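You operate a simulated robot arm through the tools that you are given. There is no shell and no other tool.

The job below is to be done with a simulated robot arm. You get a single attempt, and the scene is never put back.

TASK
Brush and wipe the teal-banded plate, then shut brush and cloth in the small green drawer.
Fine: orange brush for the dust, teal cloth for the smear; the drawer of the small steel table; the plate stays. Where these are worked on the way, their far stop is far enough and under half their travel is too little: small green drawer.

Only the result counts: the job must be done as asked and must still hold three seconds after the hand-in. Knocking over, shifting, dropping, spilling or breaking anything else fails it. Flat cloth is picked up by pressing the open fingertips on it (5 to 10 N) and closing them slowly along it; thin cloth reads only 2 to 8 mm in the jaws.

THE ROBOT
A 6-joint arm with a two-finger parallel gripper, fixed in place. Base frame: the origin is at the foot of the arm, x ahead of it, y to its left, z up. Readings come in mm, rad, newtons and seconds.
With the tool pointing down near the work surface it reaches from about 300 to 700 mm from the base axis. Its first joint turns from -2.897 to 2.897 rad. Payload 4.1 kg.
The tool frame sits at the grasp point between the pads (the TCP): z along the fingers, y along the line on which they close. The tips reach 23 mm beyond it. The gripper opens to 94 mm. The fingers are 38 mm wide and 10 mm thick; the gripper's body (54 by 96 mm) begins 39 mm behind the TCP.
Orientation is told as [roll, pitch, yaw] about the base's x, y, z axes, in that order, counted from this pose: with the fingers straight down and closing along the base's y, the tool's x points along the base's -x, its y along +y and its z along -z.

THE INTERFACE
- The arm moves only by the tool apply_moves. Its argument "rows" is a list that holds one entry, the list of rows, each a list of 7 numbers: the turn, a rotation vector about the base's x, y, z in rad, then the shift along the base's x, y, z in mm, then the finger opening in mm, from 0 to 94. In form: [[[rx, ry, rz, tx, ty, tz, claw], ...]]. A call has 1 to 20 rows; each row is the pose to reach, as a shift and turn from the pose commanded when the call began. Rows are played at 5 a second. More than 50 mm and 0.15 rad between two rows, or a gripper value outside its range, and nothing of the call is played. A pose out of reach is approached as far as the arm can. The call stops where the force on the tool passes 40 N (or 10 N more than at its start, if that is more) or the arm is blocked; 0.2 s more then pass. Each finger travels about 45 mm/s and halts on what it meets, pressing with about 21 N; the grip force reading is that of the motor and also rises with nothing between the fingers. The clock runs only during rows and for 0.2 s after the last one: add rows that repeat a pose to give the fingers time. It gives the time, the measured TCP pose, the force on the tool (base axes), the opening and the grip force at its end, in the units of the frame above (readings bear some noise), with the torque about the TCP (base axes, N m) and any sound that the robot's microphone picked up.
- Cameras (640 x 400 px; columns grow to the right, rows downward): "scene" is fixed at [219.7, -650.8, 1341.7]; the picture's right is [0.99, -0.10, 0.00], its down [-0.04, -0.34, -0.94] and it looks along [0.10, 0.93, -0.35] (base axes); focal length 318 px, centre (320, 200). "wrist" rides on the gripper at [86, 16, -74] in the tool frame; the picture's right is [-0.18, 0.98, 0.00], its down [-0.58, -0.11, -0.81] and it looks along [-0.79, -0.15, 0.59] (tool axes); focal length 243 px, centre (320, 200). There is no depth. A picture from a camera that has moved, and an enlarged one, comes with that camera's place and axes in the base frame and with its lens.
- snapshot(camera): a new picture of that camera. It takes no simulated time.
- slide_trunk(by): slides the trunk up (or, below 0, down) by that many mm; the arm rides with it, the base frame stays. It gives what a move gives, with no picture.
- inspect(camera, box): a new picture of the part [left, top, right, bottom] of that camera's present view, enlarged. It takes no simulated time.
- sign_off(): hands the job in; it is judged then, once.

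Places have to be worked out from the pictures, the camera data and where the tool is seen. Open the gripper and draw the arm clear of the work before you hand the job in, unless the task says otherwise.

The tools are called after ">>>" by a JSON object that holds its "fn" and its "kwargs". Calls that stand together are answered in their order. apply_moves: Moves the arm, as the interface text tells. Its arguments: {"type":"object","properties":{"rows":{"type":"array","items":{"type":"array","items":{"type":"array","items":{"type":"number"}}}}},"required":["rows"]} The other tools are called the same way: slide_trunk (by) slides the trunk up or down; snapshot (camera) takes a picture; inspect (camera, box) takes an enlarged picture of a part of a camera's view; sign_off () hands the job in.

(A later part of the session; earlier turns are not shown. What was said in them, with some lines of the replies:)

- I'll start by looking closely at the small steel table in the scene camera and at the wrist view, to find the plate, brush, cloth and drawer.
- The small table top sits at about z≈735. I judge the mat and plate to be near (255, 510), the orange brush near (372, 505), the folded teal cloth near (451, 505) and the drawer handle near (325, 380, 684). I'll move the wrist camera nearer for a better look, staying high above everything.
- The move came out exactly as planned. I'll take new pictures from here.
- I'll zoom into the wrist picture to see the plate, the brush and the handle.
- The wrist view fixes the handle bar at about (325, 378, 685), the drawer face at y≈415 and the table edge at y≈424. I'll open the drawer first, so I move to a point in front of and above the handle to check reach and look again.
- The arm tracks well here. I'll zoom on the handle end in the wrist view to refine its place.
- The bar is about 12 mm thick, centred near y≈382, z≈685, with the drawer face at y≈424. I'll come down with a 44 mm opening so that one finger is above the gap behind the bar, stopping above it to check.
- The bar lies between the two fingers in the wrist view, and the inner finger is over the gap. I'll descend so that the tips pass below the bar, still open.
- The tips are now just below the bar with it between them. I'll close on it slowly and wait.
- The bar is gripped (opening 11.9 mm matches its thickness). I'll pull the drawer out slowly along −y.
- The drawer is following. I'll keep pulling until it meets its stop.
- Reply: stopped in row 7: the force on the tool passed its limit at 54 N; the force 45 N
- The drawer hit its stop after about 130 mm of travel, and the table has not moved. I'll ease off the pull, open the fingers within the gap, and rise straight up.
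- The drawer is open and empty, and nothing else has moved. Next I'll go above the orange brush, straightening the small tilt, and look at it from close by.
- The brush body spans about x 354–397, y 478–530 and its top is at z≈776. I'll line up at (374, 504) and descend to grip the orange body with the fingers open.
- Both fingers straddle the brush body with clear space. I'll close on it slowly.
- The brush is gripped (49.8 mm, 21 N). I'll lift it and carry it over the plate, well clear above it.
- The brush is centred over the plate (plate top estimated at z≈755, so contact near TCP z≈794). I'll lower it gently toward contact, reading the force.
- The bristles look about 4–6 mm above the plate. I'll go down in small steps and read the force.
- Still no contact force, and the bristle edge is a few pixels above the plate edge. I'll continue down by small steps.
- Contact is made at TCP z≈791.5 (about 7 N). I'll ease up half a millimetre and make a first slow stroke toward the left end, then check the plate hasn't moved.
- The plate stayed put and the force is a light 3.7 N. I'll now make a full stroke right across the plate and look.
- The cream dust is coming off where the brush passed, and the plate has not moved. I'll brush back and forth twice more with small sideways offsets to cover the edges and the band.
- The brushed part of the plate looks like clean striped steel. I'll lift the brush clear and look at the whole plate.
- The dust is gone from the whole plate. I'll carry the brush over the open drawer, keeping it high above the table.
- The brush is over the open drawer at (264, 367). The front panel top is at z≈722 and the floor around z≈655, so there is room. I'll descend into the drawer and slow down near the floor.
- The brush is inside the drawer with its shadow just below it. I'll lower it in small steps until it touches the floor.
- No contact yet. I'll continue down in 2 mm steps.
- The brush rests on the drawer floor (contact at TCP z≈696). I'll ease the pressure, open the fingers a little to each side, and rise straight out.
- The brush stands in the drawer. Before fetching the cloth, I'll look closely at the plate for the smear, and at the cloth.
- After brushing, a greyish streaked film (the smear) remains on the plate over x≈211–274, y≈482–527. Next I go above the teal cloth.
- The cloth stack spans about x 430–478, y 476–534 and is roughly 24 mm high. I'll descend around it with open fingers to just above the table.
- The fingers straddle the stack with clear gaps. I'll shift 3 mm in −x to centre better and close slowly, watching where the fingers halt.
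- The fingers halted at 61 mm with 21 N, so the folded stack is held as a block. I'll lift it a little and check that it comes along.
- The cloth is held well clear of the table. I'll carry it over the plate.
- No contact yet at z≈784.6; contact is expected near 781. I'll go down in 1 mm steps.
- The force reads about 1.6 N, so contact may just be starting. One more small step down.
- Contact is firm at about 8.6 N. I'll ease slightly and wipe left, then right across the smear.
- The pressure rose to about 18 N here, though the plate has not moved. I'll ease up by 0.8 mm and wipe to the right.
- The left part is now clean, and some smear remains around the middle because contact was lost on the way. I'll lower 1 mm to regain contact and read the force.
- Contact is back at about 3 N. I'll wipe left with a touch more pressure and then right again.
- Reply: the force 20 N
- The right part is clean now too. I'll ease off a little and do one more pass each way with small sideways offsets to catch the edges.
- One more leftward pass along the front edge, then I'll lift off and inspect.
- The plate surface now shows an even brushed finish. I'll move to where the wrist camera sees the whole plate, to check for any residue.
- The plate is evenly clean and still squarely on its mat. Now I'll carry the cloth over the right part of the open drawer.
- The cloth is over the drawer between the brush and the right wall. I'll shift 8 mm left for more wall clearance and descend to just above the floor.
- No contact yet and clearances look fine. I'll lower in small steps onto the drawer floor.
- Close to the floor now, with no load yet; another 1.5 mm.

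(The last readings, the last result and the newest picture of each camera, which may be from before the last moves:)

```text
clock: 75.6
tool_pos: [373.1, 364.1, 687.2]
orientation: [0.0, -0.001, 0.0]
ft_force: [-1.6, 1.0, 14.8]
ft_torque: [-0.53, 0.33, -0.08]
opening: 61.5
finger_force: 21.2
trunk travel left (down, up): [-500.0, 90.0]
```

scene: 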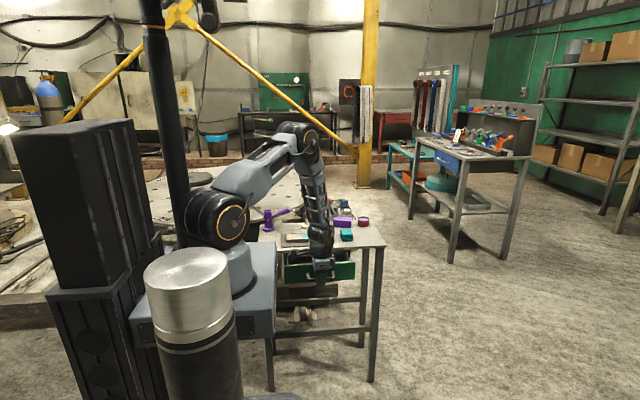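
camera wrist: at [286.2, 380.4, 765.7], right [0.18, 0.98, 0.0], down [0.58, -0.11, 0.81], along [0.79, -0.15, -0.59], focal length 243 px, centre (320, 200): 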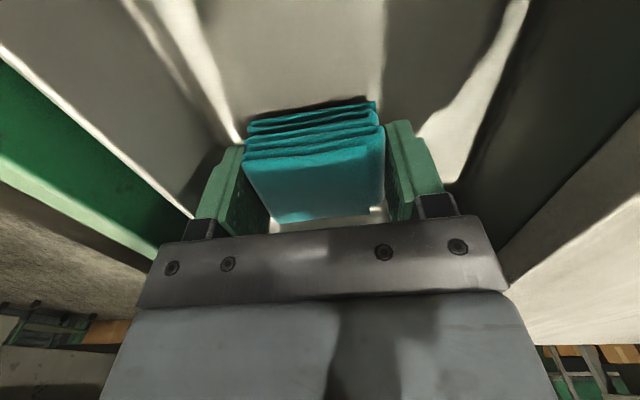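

The cloth is on the drawer floor (14.8 N). I'll ease off, open the fingers by a few millimetres each side, and rise straight out.

>>> {"fn": "apply_moves", "kwargs": {"rows": [[[0, 0, 0, 0, 0, 0.8, 52], [0, 0, 0, 0, 0, 0.8, 60], [0, 0, 0, 0, 0, 0.8, 66], [0, 0, 0, 0, 0, 0.8, 72], [0, 0, 0, 0, 0, 0.8, 74], [0, 0, 0, 0, 0, 0.8, 74], [0, 0, 0, 0, 0, 8, 74], [0, 0, 0, 0, 0, 25, 74], [0, 0, 0, 0, 0, 55, 74], [0, 0, 0, 0, 0, 95, 74], [0, 0, 0, 0, 0, 140, 74], [0, 0, 0, 0, 0, 165, 74], [0, 0, 0, 0, 0, 165, 74]]]}}

>>> {"fn": "snapshot", "kwargs": {"camera": "wrist"}}

>>> {"fn": "inspect", "kwargs": {"camera": "scene", "box": [260, 205, 388, 285]}}

```text
clock: 78.4
tool_pos: [371.1, 363.1, 850.2]
orientation: [0.002, 0.001, 0.001]
ft_force: [-0.2, -0.4, -0.3]
ft_torque: [-0.02, 0.02, -0.02]
opening: 74.0
finger_force: 0.0
trunk travel left (down, up): [-500.0, 90.0]
```

```text
taken
camera wrist: at [285.2, 378.8, 924.8], right [0.18, 0.98, 0.0], down [0.58, -0.11, 0.81], along [0.79, -0.15, -0.59], focal length 243 px, centre (320, 200)
```

wrist: 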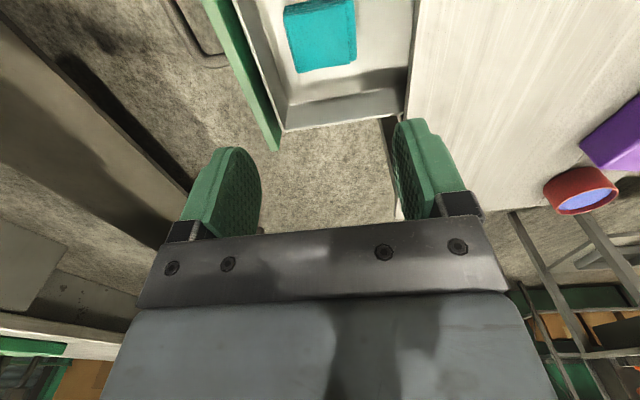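

```text
5.00 times, centred on (324, 245) of scene
camera zoom: at [219.7, -650.8, 1341.7], right [0.99, -0.1, 0.0], down [-0.04, -0.34, -0.94], along [0.1, 0.93, -0.35], focal length 1588 px, centre (300, -25)
```

zoom: 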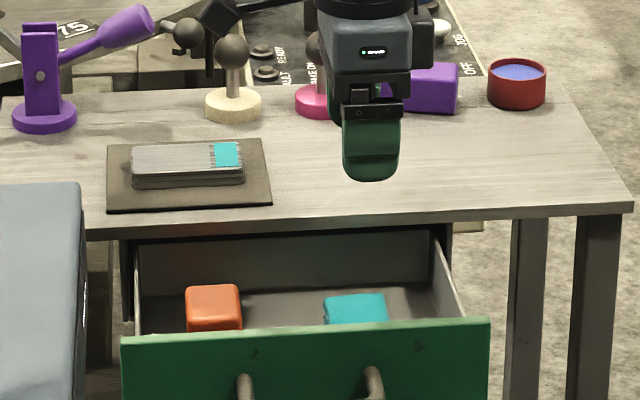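

Both items lie flat in the drawer and the plate is untouched. To shut it, I'll go in front of the handle with closed fingers and look before pushing.

>>> {"fn": "apply_moves", "kwargs": {"rows": [[[0, 0, 0, -10, -30, 0, 60], [0, 0, 0, -22, -68, 0, 40], [0, 0, 0, -34, -106, 0, 20], [0, 0, 0, -45, -140, 0, 5], [0, 0, 0, -46, -150, 0, 0], [0, 0, 0, -46, -150, -30, 0], [0, 0, 0, -46, -150, -65, 0], [0, 0, 0, -46, -150, -100, 0], [0, 0, 0, -46, -150, -130, 0], [0, 0, 0, -46, -150, -150, 0], [0, 0, 0, -46, -150, -152, 0], [0, 0, 0, -46, -150, -152, 0]]]}}

>>> {"fn": "snapshot", "kwargs": {"camera": "wrist"}}

>>> {"fn": "inspect", "kwargs": {"camera": "scene", "box": [240, 205, 400, 305]}}

```text
clock: 81.0
tool_pos: [327.7, 213.3, 699.5]
orientation: [0.0, -0.001, 0.001]
ft_force: [1.3, -0.3, -0.6]
ft_torque: [0.03, 0.0, -0.01]
opening: 0.0
finger_force: 21.0
trunk travel left (down, up): [-500.0, 90.0]
```

```text
taken
camera wrist: at [240.4, 230.0, 773.3], right [0.18, 0.98, 0.0], down [0.58, -0.11, 0.81], along [0.79, -0.15, -0.59], focal length 243 px, centre (320, 200)
```

wrist: 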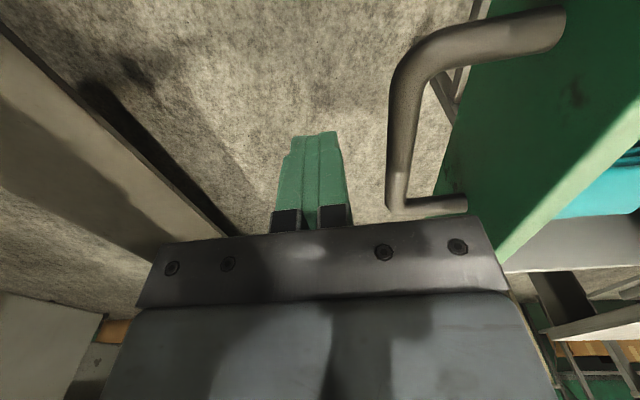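

```text
4.00 times, centred on (320, 255) of scene
camera zoom: at [219.7, -650.8, 1341.7], right [0.99, -0.1, 0.0], down [-0.04, -0.34, -0.94], along [0.1, 0.93, -0.35], focal length 1271 px, centre (320, -20)
```

zoom: 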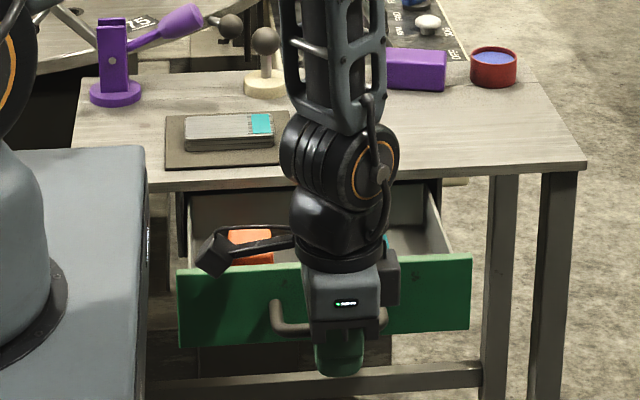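

The closed fingers are in front of the bar and reach below it. I'll push the drawer in slowly so the contents don't shift, checking part-way.

>>> {"fn": "apply_moves", "kwargs": {"rows": [[[0, 0, 0, -2, 5, -2.5, 0], [0, 0, 0, -2, 12, -2.5, 0], [0, 0, 0, -2, 17, -2.5, 0], [0, 0, 0, -2, 21, -2.5, 0], [0, 0, 0, -2, 26, -2.5, 0], [0, 0, 0, -2, 31, -2.5, 0], [0, 0, 0, -2, 37, -2.5, 0], [0, 0, 0, -2, 43, -2.5, 0], [0, 0, 0, -2, 49, -2.5, 0], [0, 0, 0, -2, 55, -2.5, 0], [0, 0, 0, -2, 61, -2.5, 0], [0, 0, 0, -2, 67, -2.5, 0], [0, 0, 0, -2, 73, -2.5, 0], [0, 0, 0, -2, 79, -2.5, 0], [0, 0, 0, -2, 84, -2.5, 0]]]}}

>>> {"fn": "snapshot", "kwargs": {"camera": "wrist"}}

>>> {"fn": "inspect", "kwargs": {"camera": "scene", "box": [240, 205, 400, 305]}}

```text
clock: 84.2
tool_pos: [325.5, 297.4, 694.9]
orientation: [0.001, -0.001, 0.001]
ft_force: [0.8, -0.7, 1.1]
ft_torque: [0.02, 0.04, 0.01]
opening: 0.0
finger_force: 21.6
trunk travel left (down, up): [-500.0, 90.0]
```

```text
taken
camera wrist: at [238.7, 313.6, 770.0], right [0.18, 0.98, 0.0], down [0.58, -0.11, 0.81], along [0.79, -0.15, -0.59], focal length 243 px, centre (320, 200)
```

wrist: 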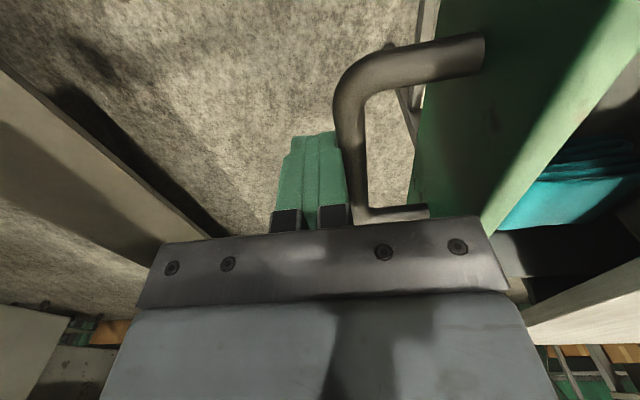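

```text
4.00 times, centred on (320, 255) of scene
camera zoom: at [219.7, -650.8, 1341.7], right [0.99, -0.1, 0.0], down [-0.04, -0.34, -0.94], along [0.1, 0.93, -0.35], focal length 1271 px, centre (320, -20)
```

zoom: 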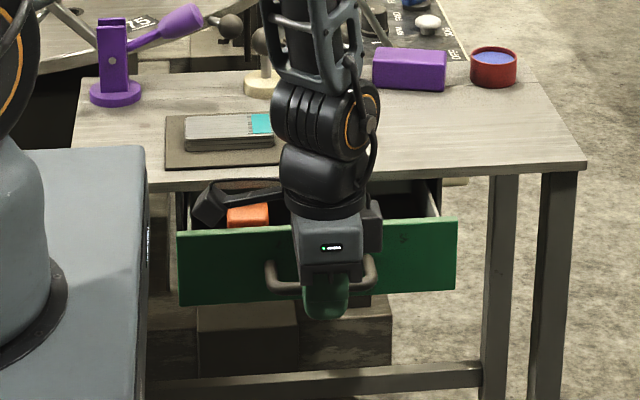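

The drawer is closing smoothly with both items lying still. I'll continue pushing until it meets its stop.

>>> {"fn": "apply_moves", "kwargs": {"rows": [[[0, 0, 0, 0, 6, 0, 0], [0, 0, 0, 0, 12, 0, 0], [0, 0, 0, 0, 18, 0, 0], [0, 0, 0, 0, 24, 0, 0], [0, 0, 0, 0, 30, 0, 0], [0, 0, 0, 0, 36, 0, 0], [0, 0, 0, 0, 42, 0, 0], [0, 0, 0, 0, 48, 0, 0], [0, 0, 0, 0, 53, 0, 0], [0, 0, 0, 0, 58, 0, 0], [0, 0, 0, 0, 62, 0, 0], [0, 0, 0, 0, 66, 0, 0], [0, 0, 0, 0, 69, 0, 0], [0, 0, 0, 0, 72, 0, 0], [0, 0, 0, 0, 74, 0, 0], [0, 0, 0, 0, 76, 0, 0], [0, 0, 0, 0, 78, 0, 0]]]}}

>>> {"fn": "snapshot", "kwargs": {"camera": "wrist"}}

>>> {"fn": "inspect", "kwargs": {"camera": "scene", "box": [240, 205, 400, 305]}}

```text
clock: 87.6
tool_pos: [323.8, 368.5, 697.8]
orientation: [-0.009, 0.005, 0.001]
ft_force: [14.0, -25.7, 20.2]
ft_torque: [0.1, 0.34, 0.33]
opening: 0.0
finger_force: 20.9
trunk travel left (down, up): [-500.0, 90.0]
stopped in row 16: the force on the tool passed its limit at 45 N (the readings are from after the stop); the commanded pose is now the measured one
```

```text
taken
camera wrist: at [238.8, 384.0, 771.8], right [0.18, 0.98, -0.01], down [0.59, -0.1, 0.8], along [0.79, -0.15, -0.59], focal length 243 px, centre (320, 200)
```

wrist: 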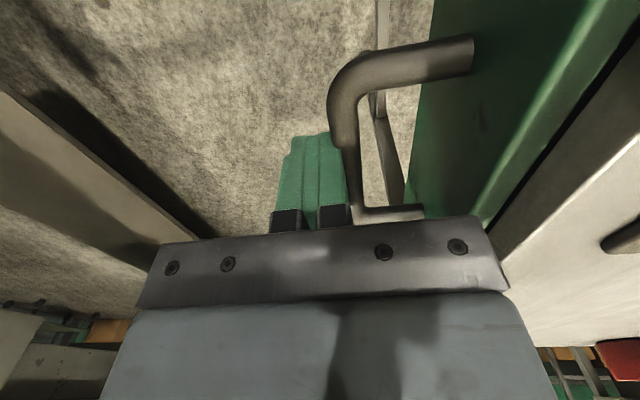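

```text
4.00 times, centred on (320, 255) of scene
camera zoom: at [219.7, -650.8, 1341.7], right [0.99, -0.1, 0.0], down [-0.04, -0.34, -0.94], along [0.1, 0.93, -0.35], focal length 1271 px, centre (320, -20)
```

zoom: 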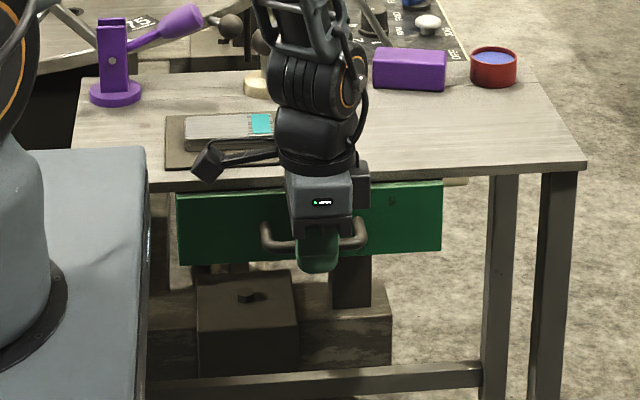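

The drawer met its stop with the bar back at its original y≈384, so it is shut. I'll back away from the handle, rise clear and verify.

>>> {"fn": "apply_moves", "kwargs": {"rows": [[[0, 0, 0, 0, -8, 0, 0], [0, 0, 0, 0, -25, 0, 0], [0, 0, 0, 0, -50, 0, 0], [0, 0, 0, 0, -80, 10, 0], [0, 0, 0, 0, -90, 40, 20], [0, 0, 0, 0, -90, 80, 50], [0, 0, 0, 0, -90, 120, 80], [0, 0, 0, -10, -90, 165, 94], [0, 0, 0, -40, -90, 205, 94], [0, 0, 0, -70, -90, 240, 94], [0, 0, 0, -70, -90, 240, 94]]]}}

>>> {"fn": "inspect", "kwargs": {"camera": "scene", "box": [270, 215, 366, 275]}}

>>> {"fn": "snapshot", "kwargs": {"camera": "scene"}}

>>> {"fn": "snapshot", "kwargs": {"camera": "wrist"}}

```text
clock: 90.0
tool_pos: [253.9, 282.0, 938.0]
orientation: [-0.009, 0.002, 0.002]
ft_force: [-0.7, -0.6, -0.3]
ft_torque: [-0.01, -0.03, -0.01]
opening: 93.9
finger_force: 0.0
trunk travel left (down, up): [-500.0, 90.0]
```

```text
6.67 times, centred on (318, 245) of scene
camera zoom: at [219.7, -650.8, 1341.7], right [0.99, -0.1, 0.0], down [-0.04, -0.34, -0.94], along [0.1, 0.93, -0.35], focal length 2118 px, centre (333, -100)
```

zoom: 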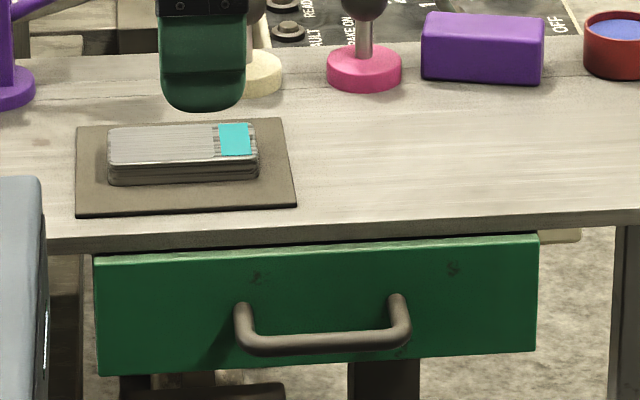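

```text
taken
```

scene: 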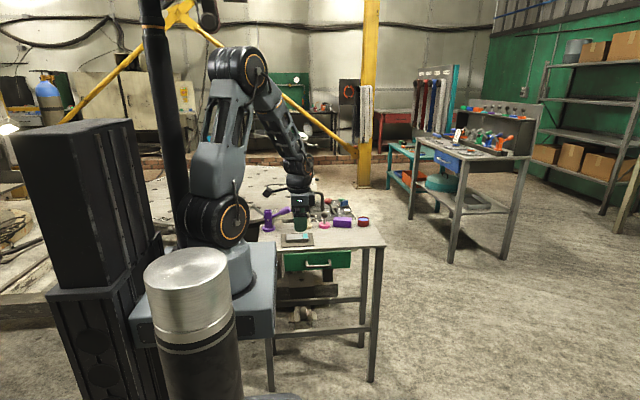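

```text
taken
camera wrist: at [167.4, 297.9, 1011.2], right [0.18, 0.98, -0.01], down [0.59, -0.1, 0.8], along [0.79, -0.15, -0.59], focal length 243 px, centre (320, 200)
```

wrist: 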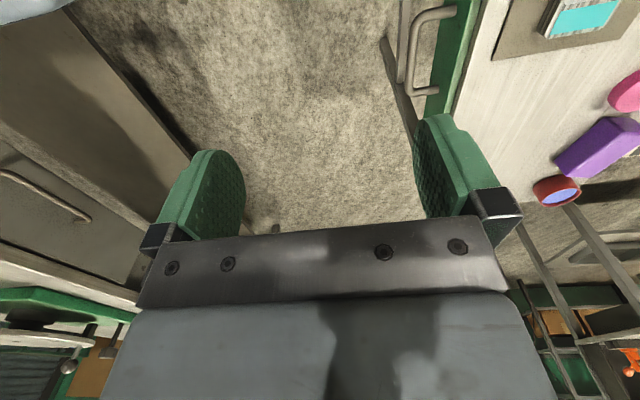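

The drawer front and handle match the starting picture exactly, and the plate is where it was. I'll draw the arm clear to the earlier viewing place and check the plate surface once more before handing in.

>>> {"fn": "apply_moves", "kwargs": {"rows": [[[0.002, 0, 0, -25, 20, 3, 94], [0.004, 0, 0, -55, 46, 8, 94], [0.006, 0, 0, -85, 72, 12, 94], [0.008, 0, 0, -115, 98, 16, 94], [0.008, 0, 0, -145, 126, 20, 94], [0.008, 0, 0, -170, 150, 22, 94], [0.008, 0, 0, -187, 165, 22, 94], [0.008, 0, 0, -187, 165, 22, 94]]]}}

>>> {"fn": "snapshot", "kwargs": {"camera": "wrist"}}

>>> {"fn": "inspect", "kwargs": {"camera": "wrist", "box": [316, 90, 444, 170]}}

>>> {"fn": "inspect", "kwargs": {"camera": "scene", "box": [240, 170, 400, 270]}}

```text
clock: 91.8
tool_pos: [65.9, 446.9, 959.8]
orientation: [0.0, 0.002, 0.002]
ft_force: [0.2, 0.3, -0.3]
ft_torque: [-0.03, 0.02, -0.03]
opening: 94.0
finger_force: 0.1
trunk travel left (down, up): [-500.0, 90.0]
```

```text
taken
camera wrist: at [-18.7, 463.2, 1033.7], right [0.18, 0.98, 0.0], down [0.58, -0.11, 0.8], along [0.79, -0.15, -0.59], focal length 243 px, centre (320, 200)
```

wrist: 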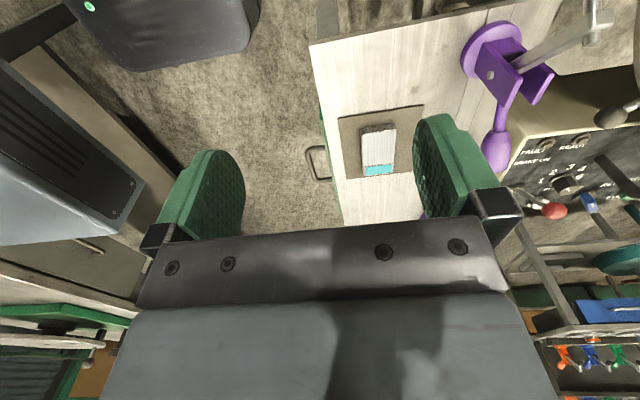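

```text
5.00 times, centred on (380, 130) of wrist
camera zoom: at [-18.7, 463.2, 1033.7], right [0.18, 0.98, 0.0], down [0.58, -0.11, 0.8], along [0.79, -0.15, -0.59], focal length 1213 px, centre (20, 550)
```

zoom: 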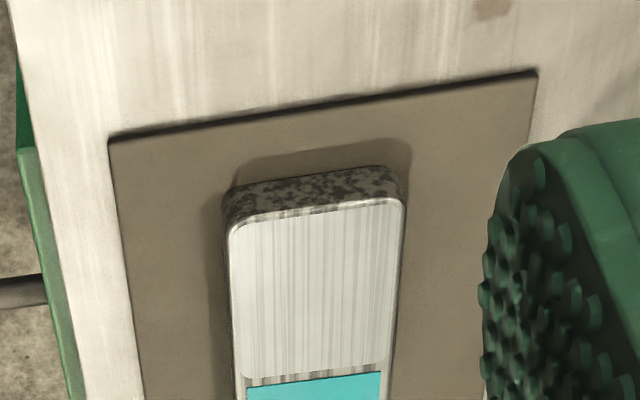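

```text
4.00 times, centred on (320, 220) of scene
camera zoom: at [219.7, -650.8, 1341.7], right [0.99, -0.1, 0.0], down [-0.04, -0.34, -0.94], along [0.1, 0.93, -0.35], focal length 1271 px, centre (320, 120)
```

zoom: 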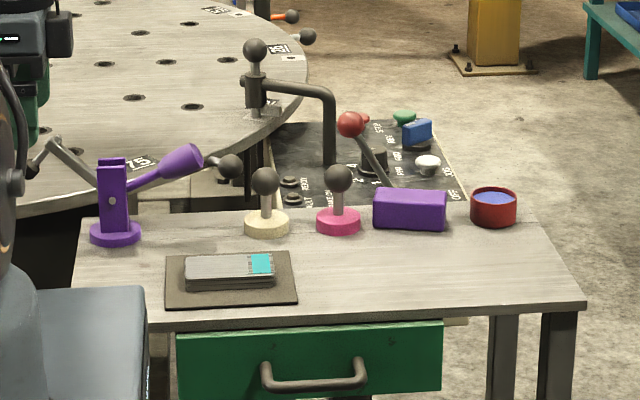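

The plate's top shows an even clean finish and sits where it started. The drawer is shut on the brush and cloth, nothing else on the table has moved, and the arm is clear with the gripper open. I'm handing the job in.

>>> {"fn": "sign_off", "kwargs": {}}

```text
The job is handed in.
```

I brushed and wiped the teal-banded plate, and the orange brush and teal cloth are shut in the small green drawer. The job is handed in; no verdict came back with the hand-in.

- **Plate:** The dust came off with the brush and the smear with the cloth. The close-up pictures afterwards show an even, clean top. The plate is still where it started on its mat.
- **Drawer:** I pulled it about 130 mm to its stop, set the brush and cloth down on its floor, then pushed it back until it met its stop. Its front and handle match the first picture.
- **Everything else:** The other items on the table look unmoved in the last pictures. The arm is clear of the work with the gripper open.
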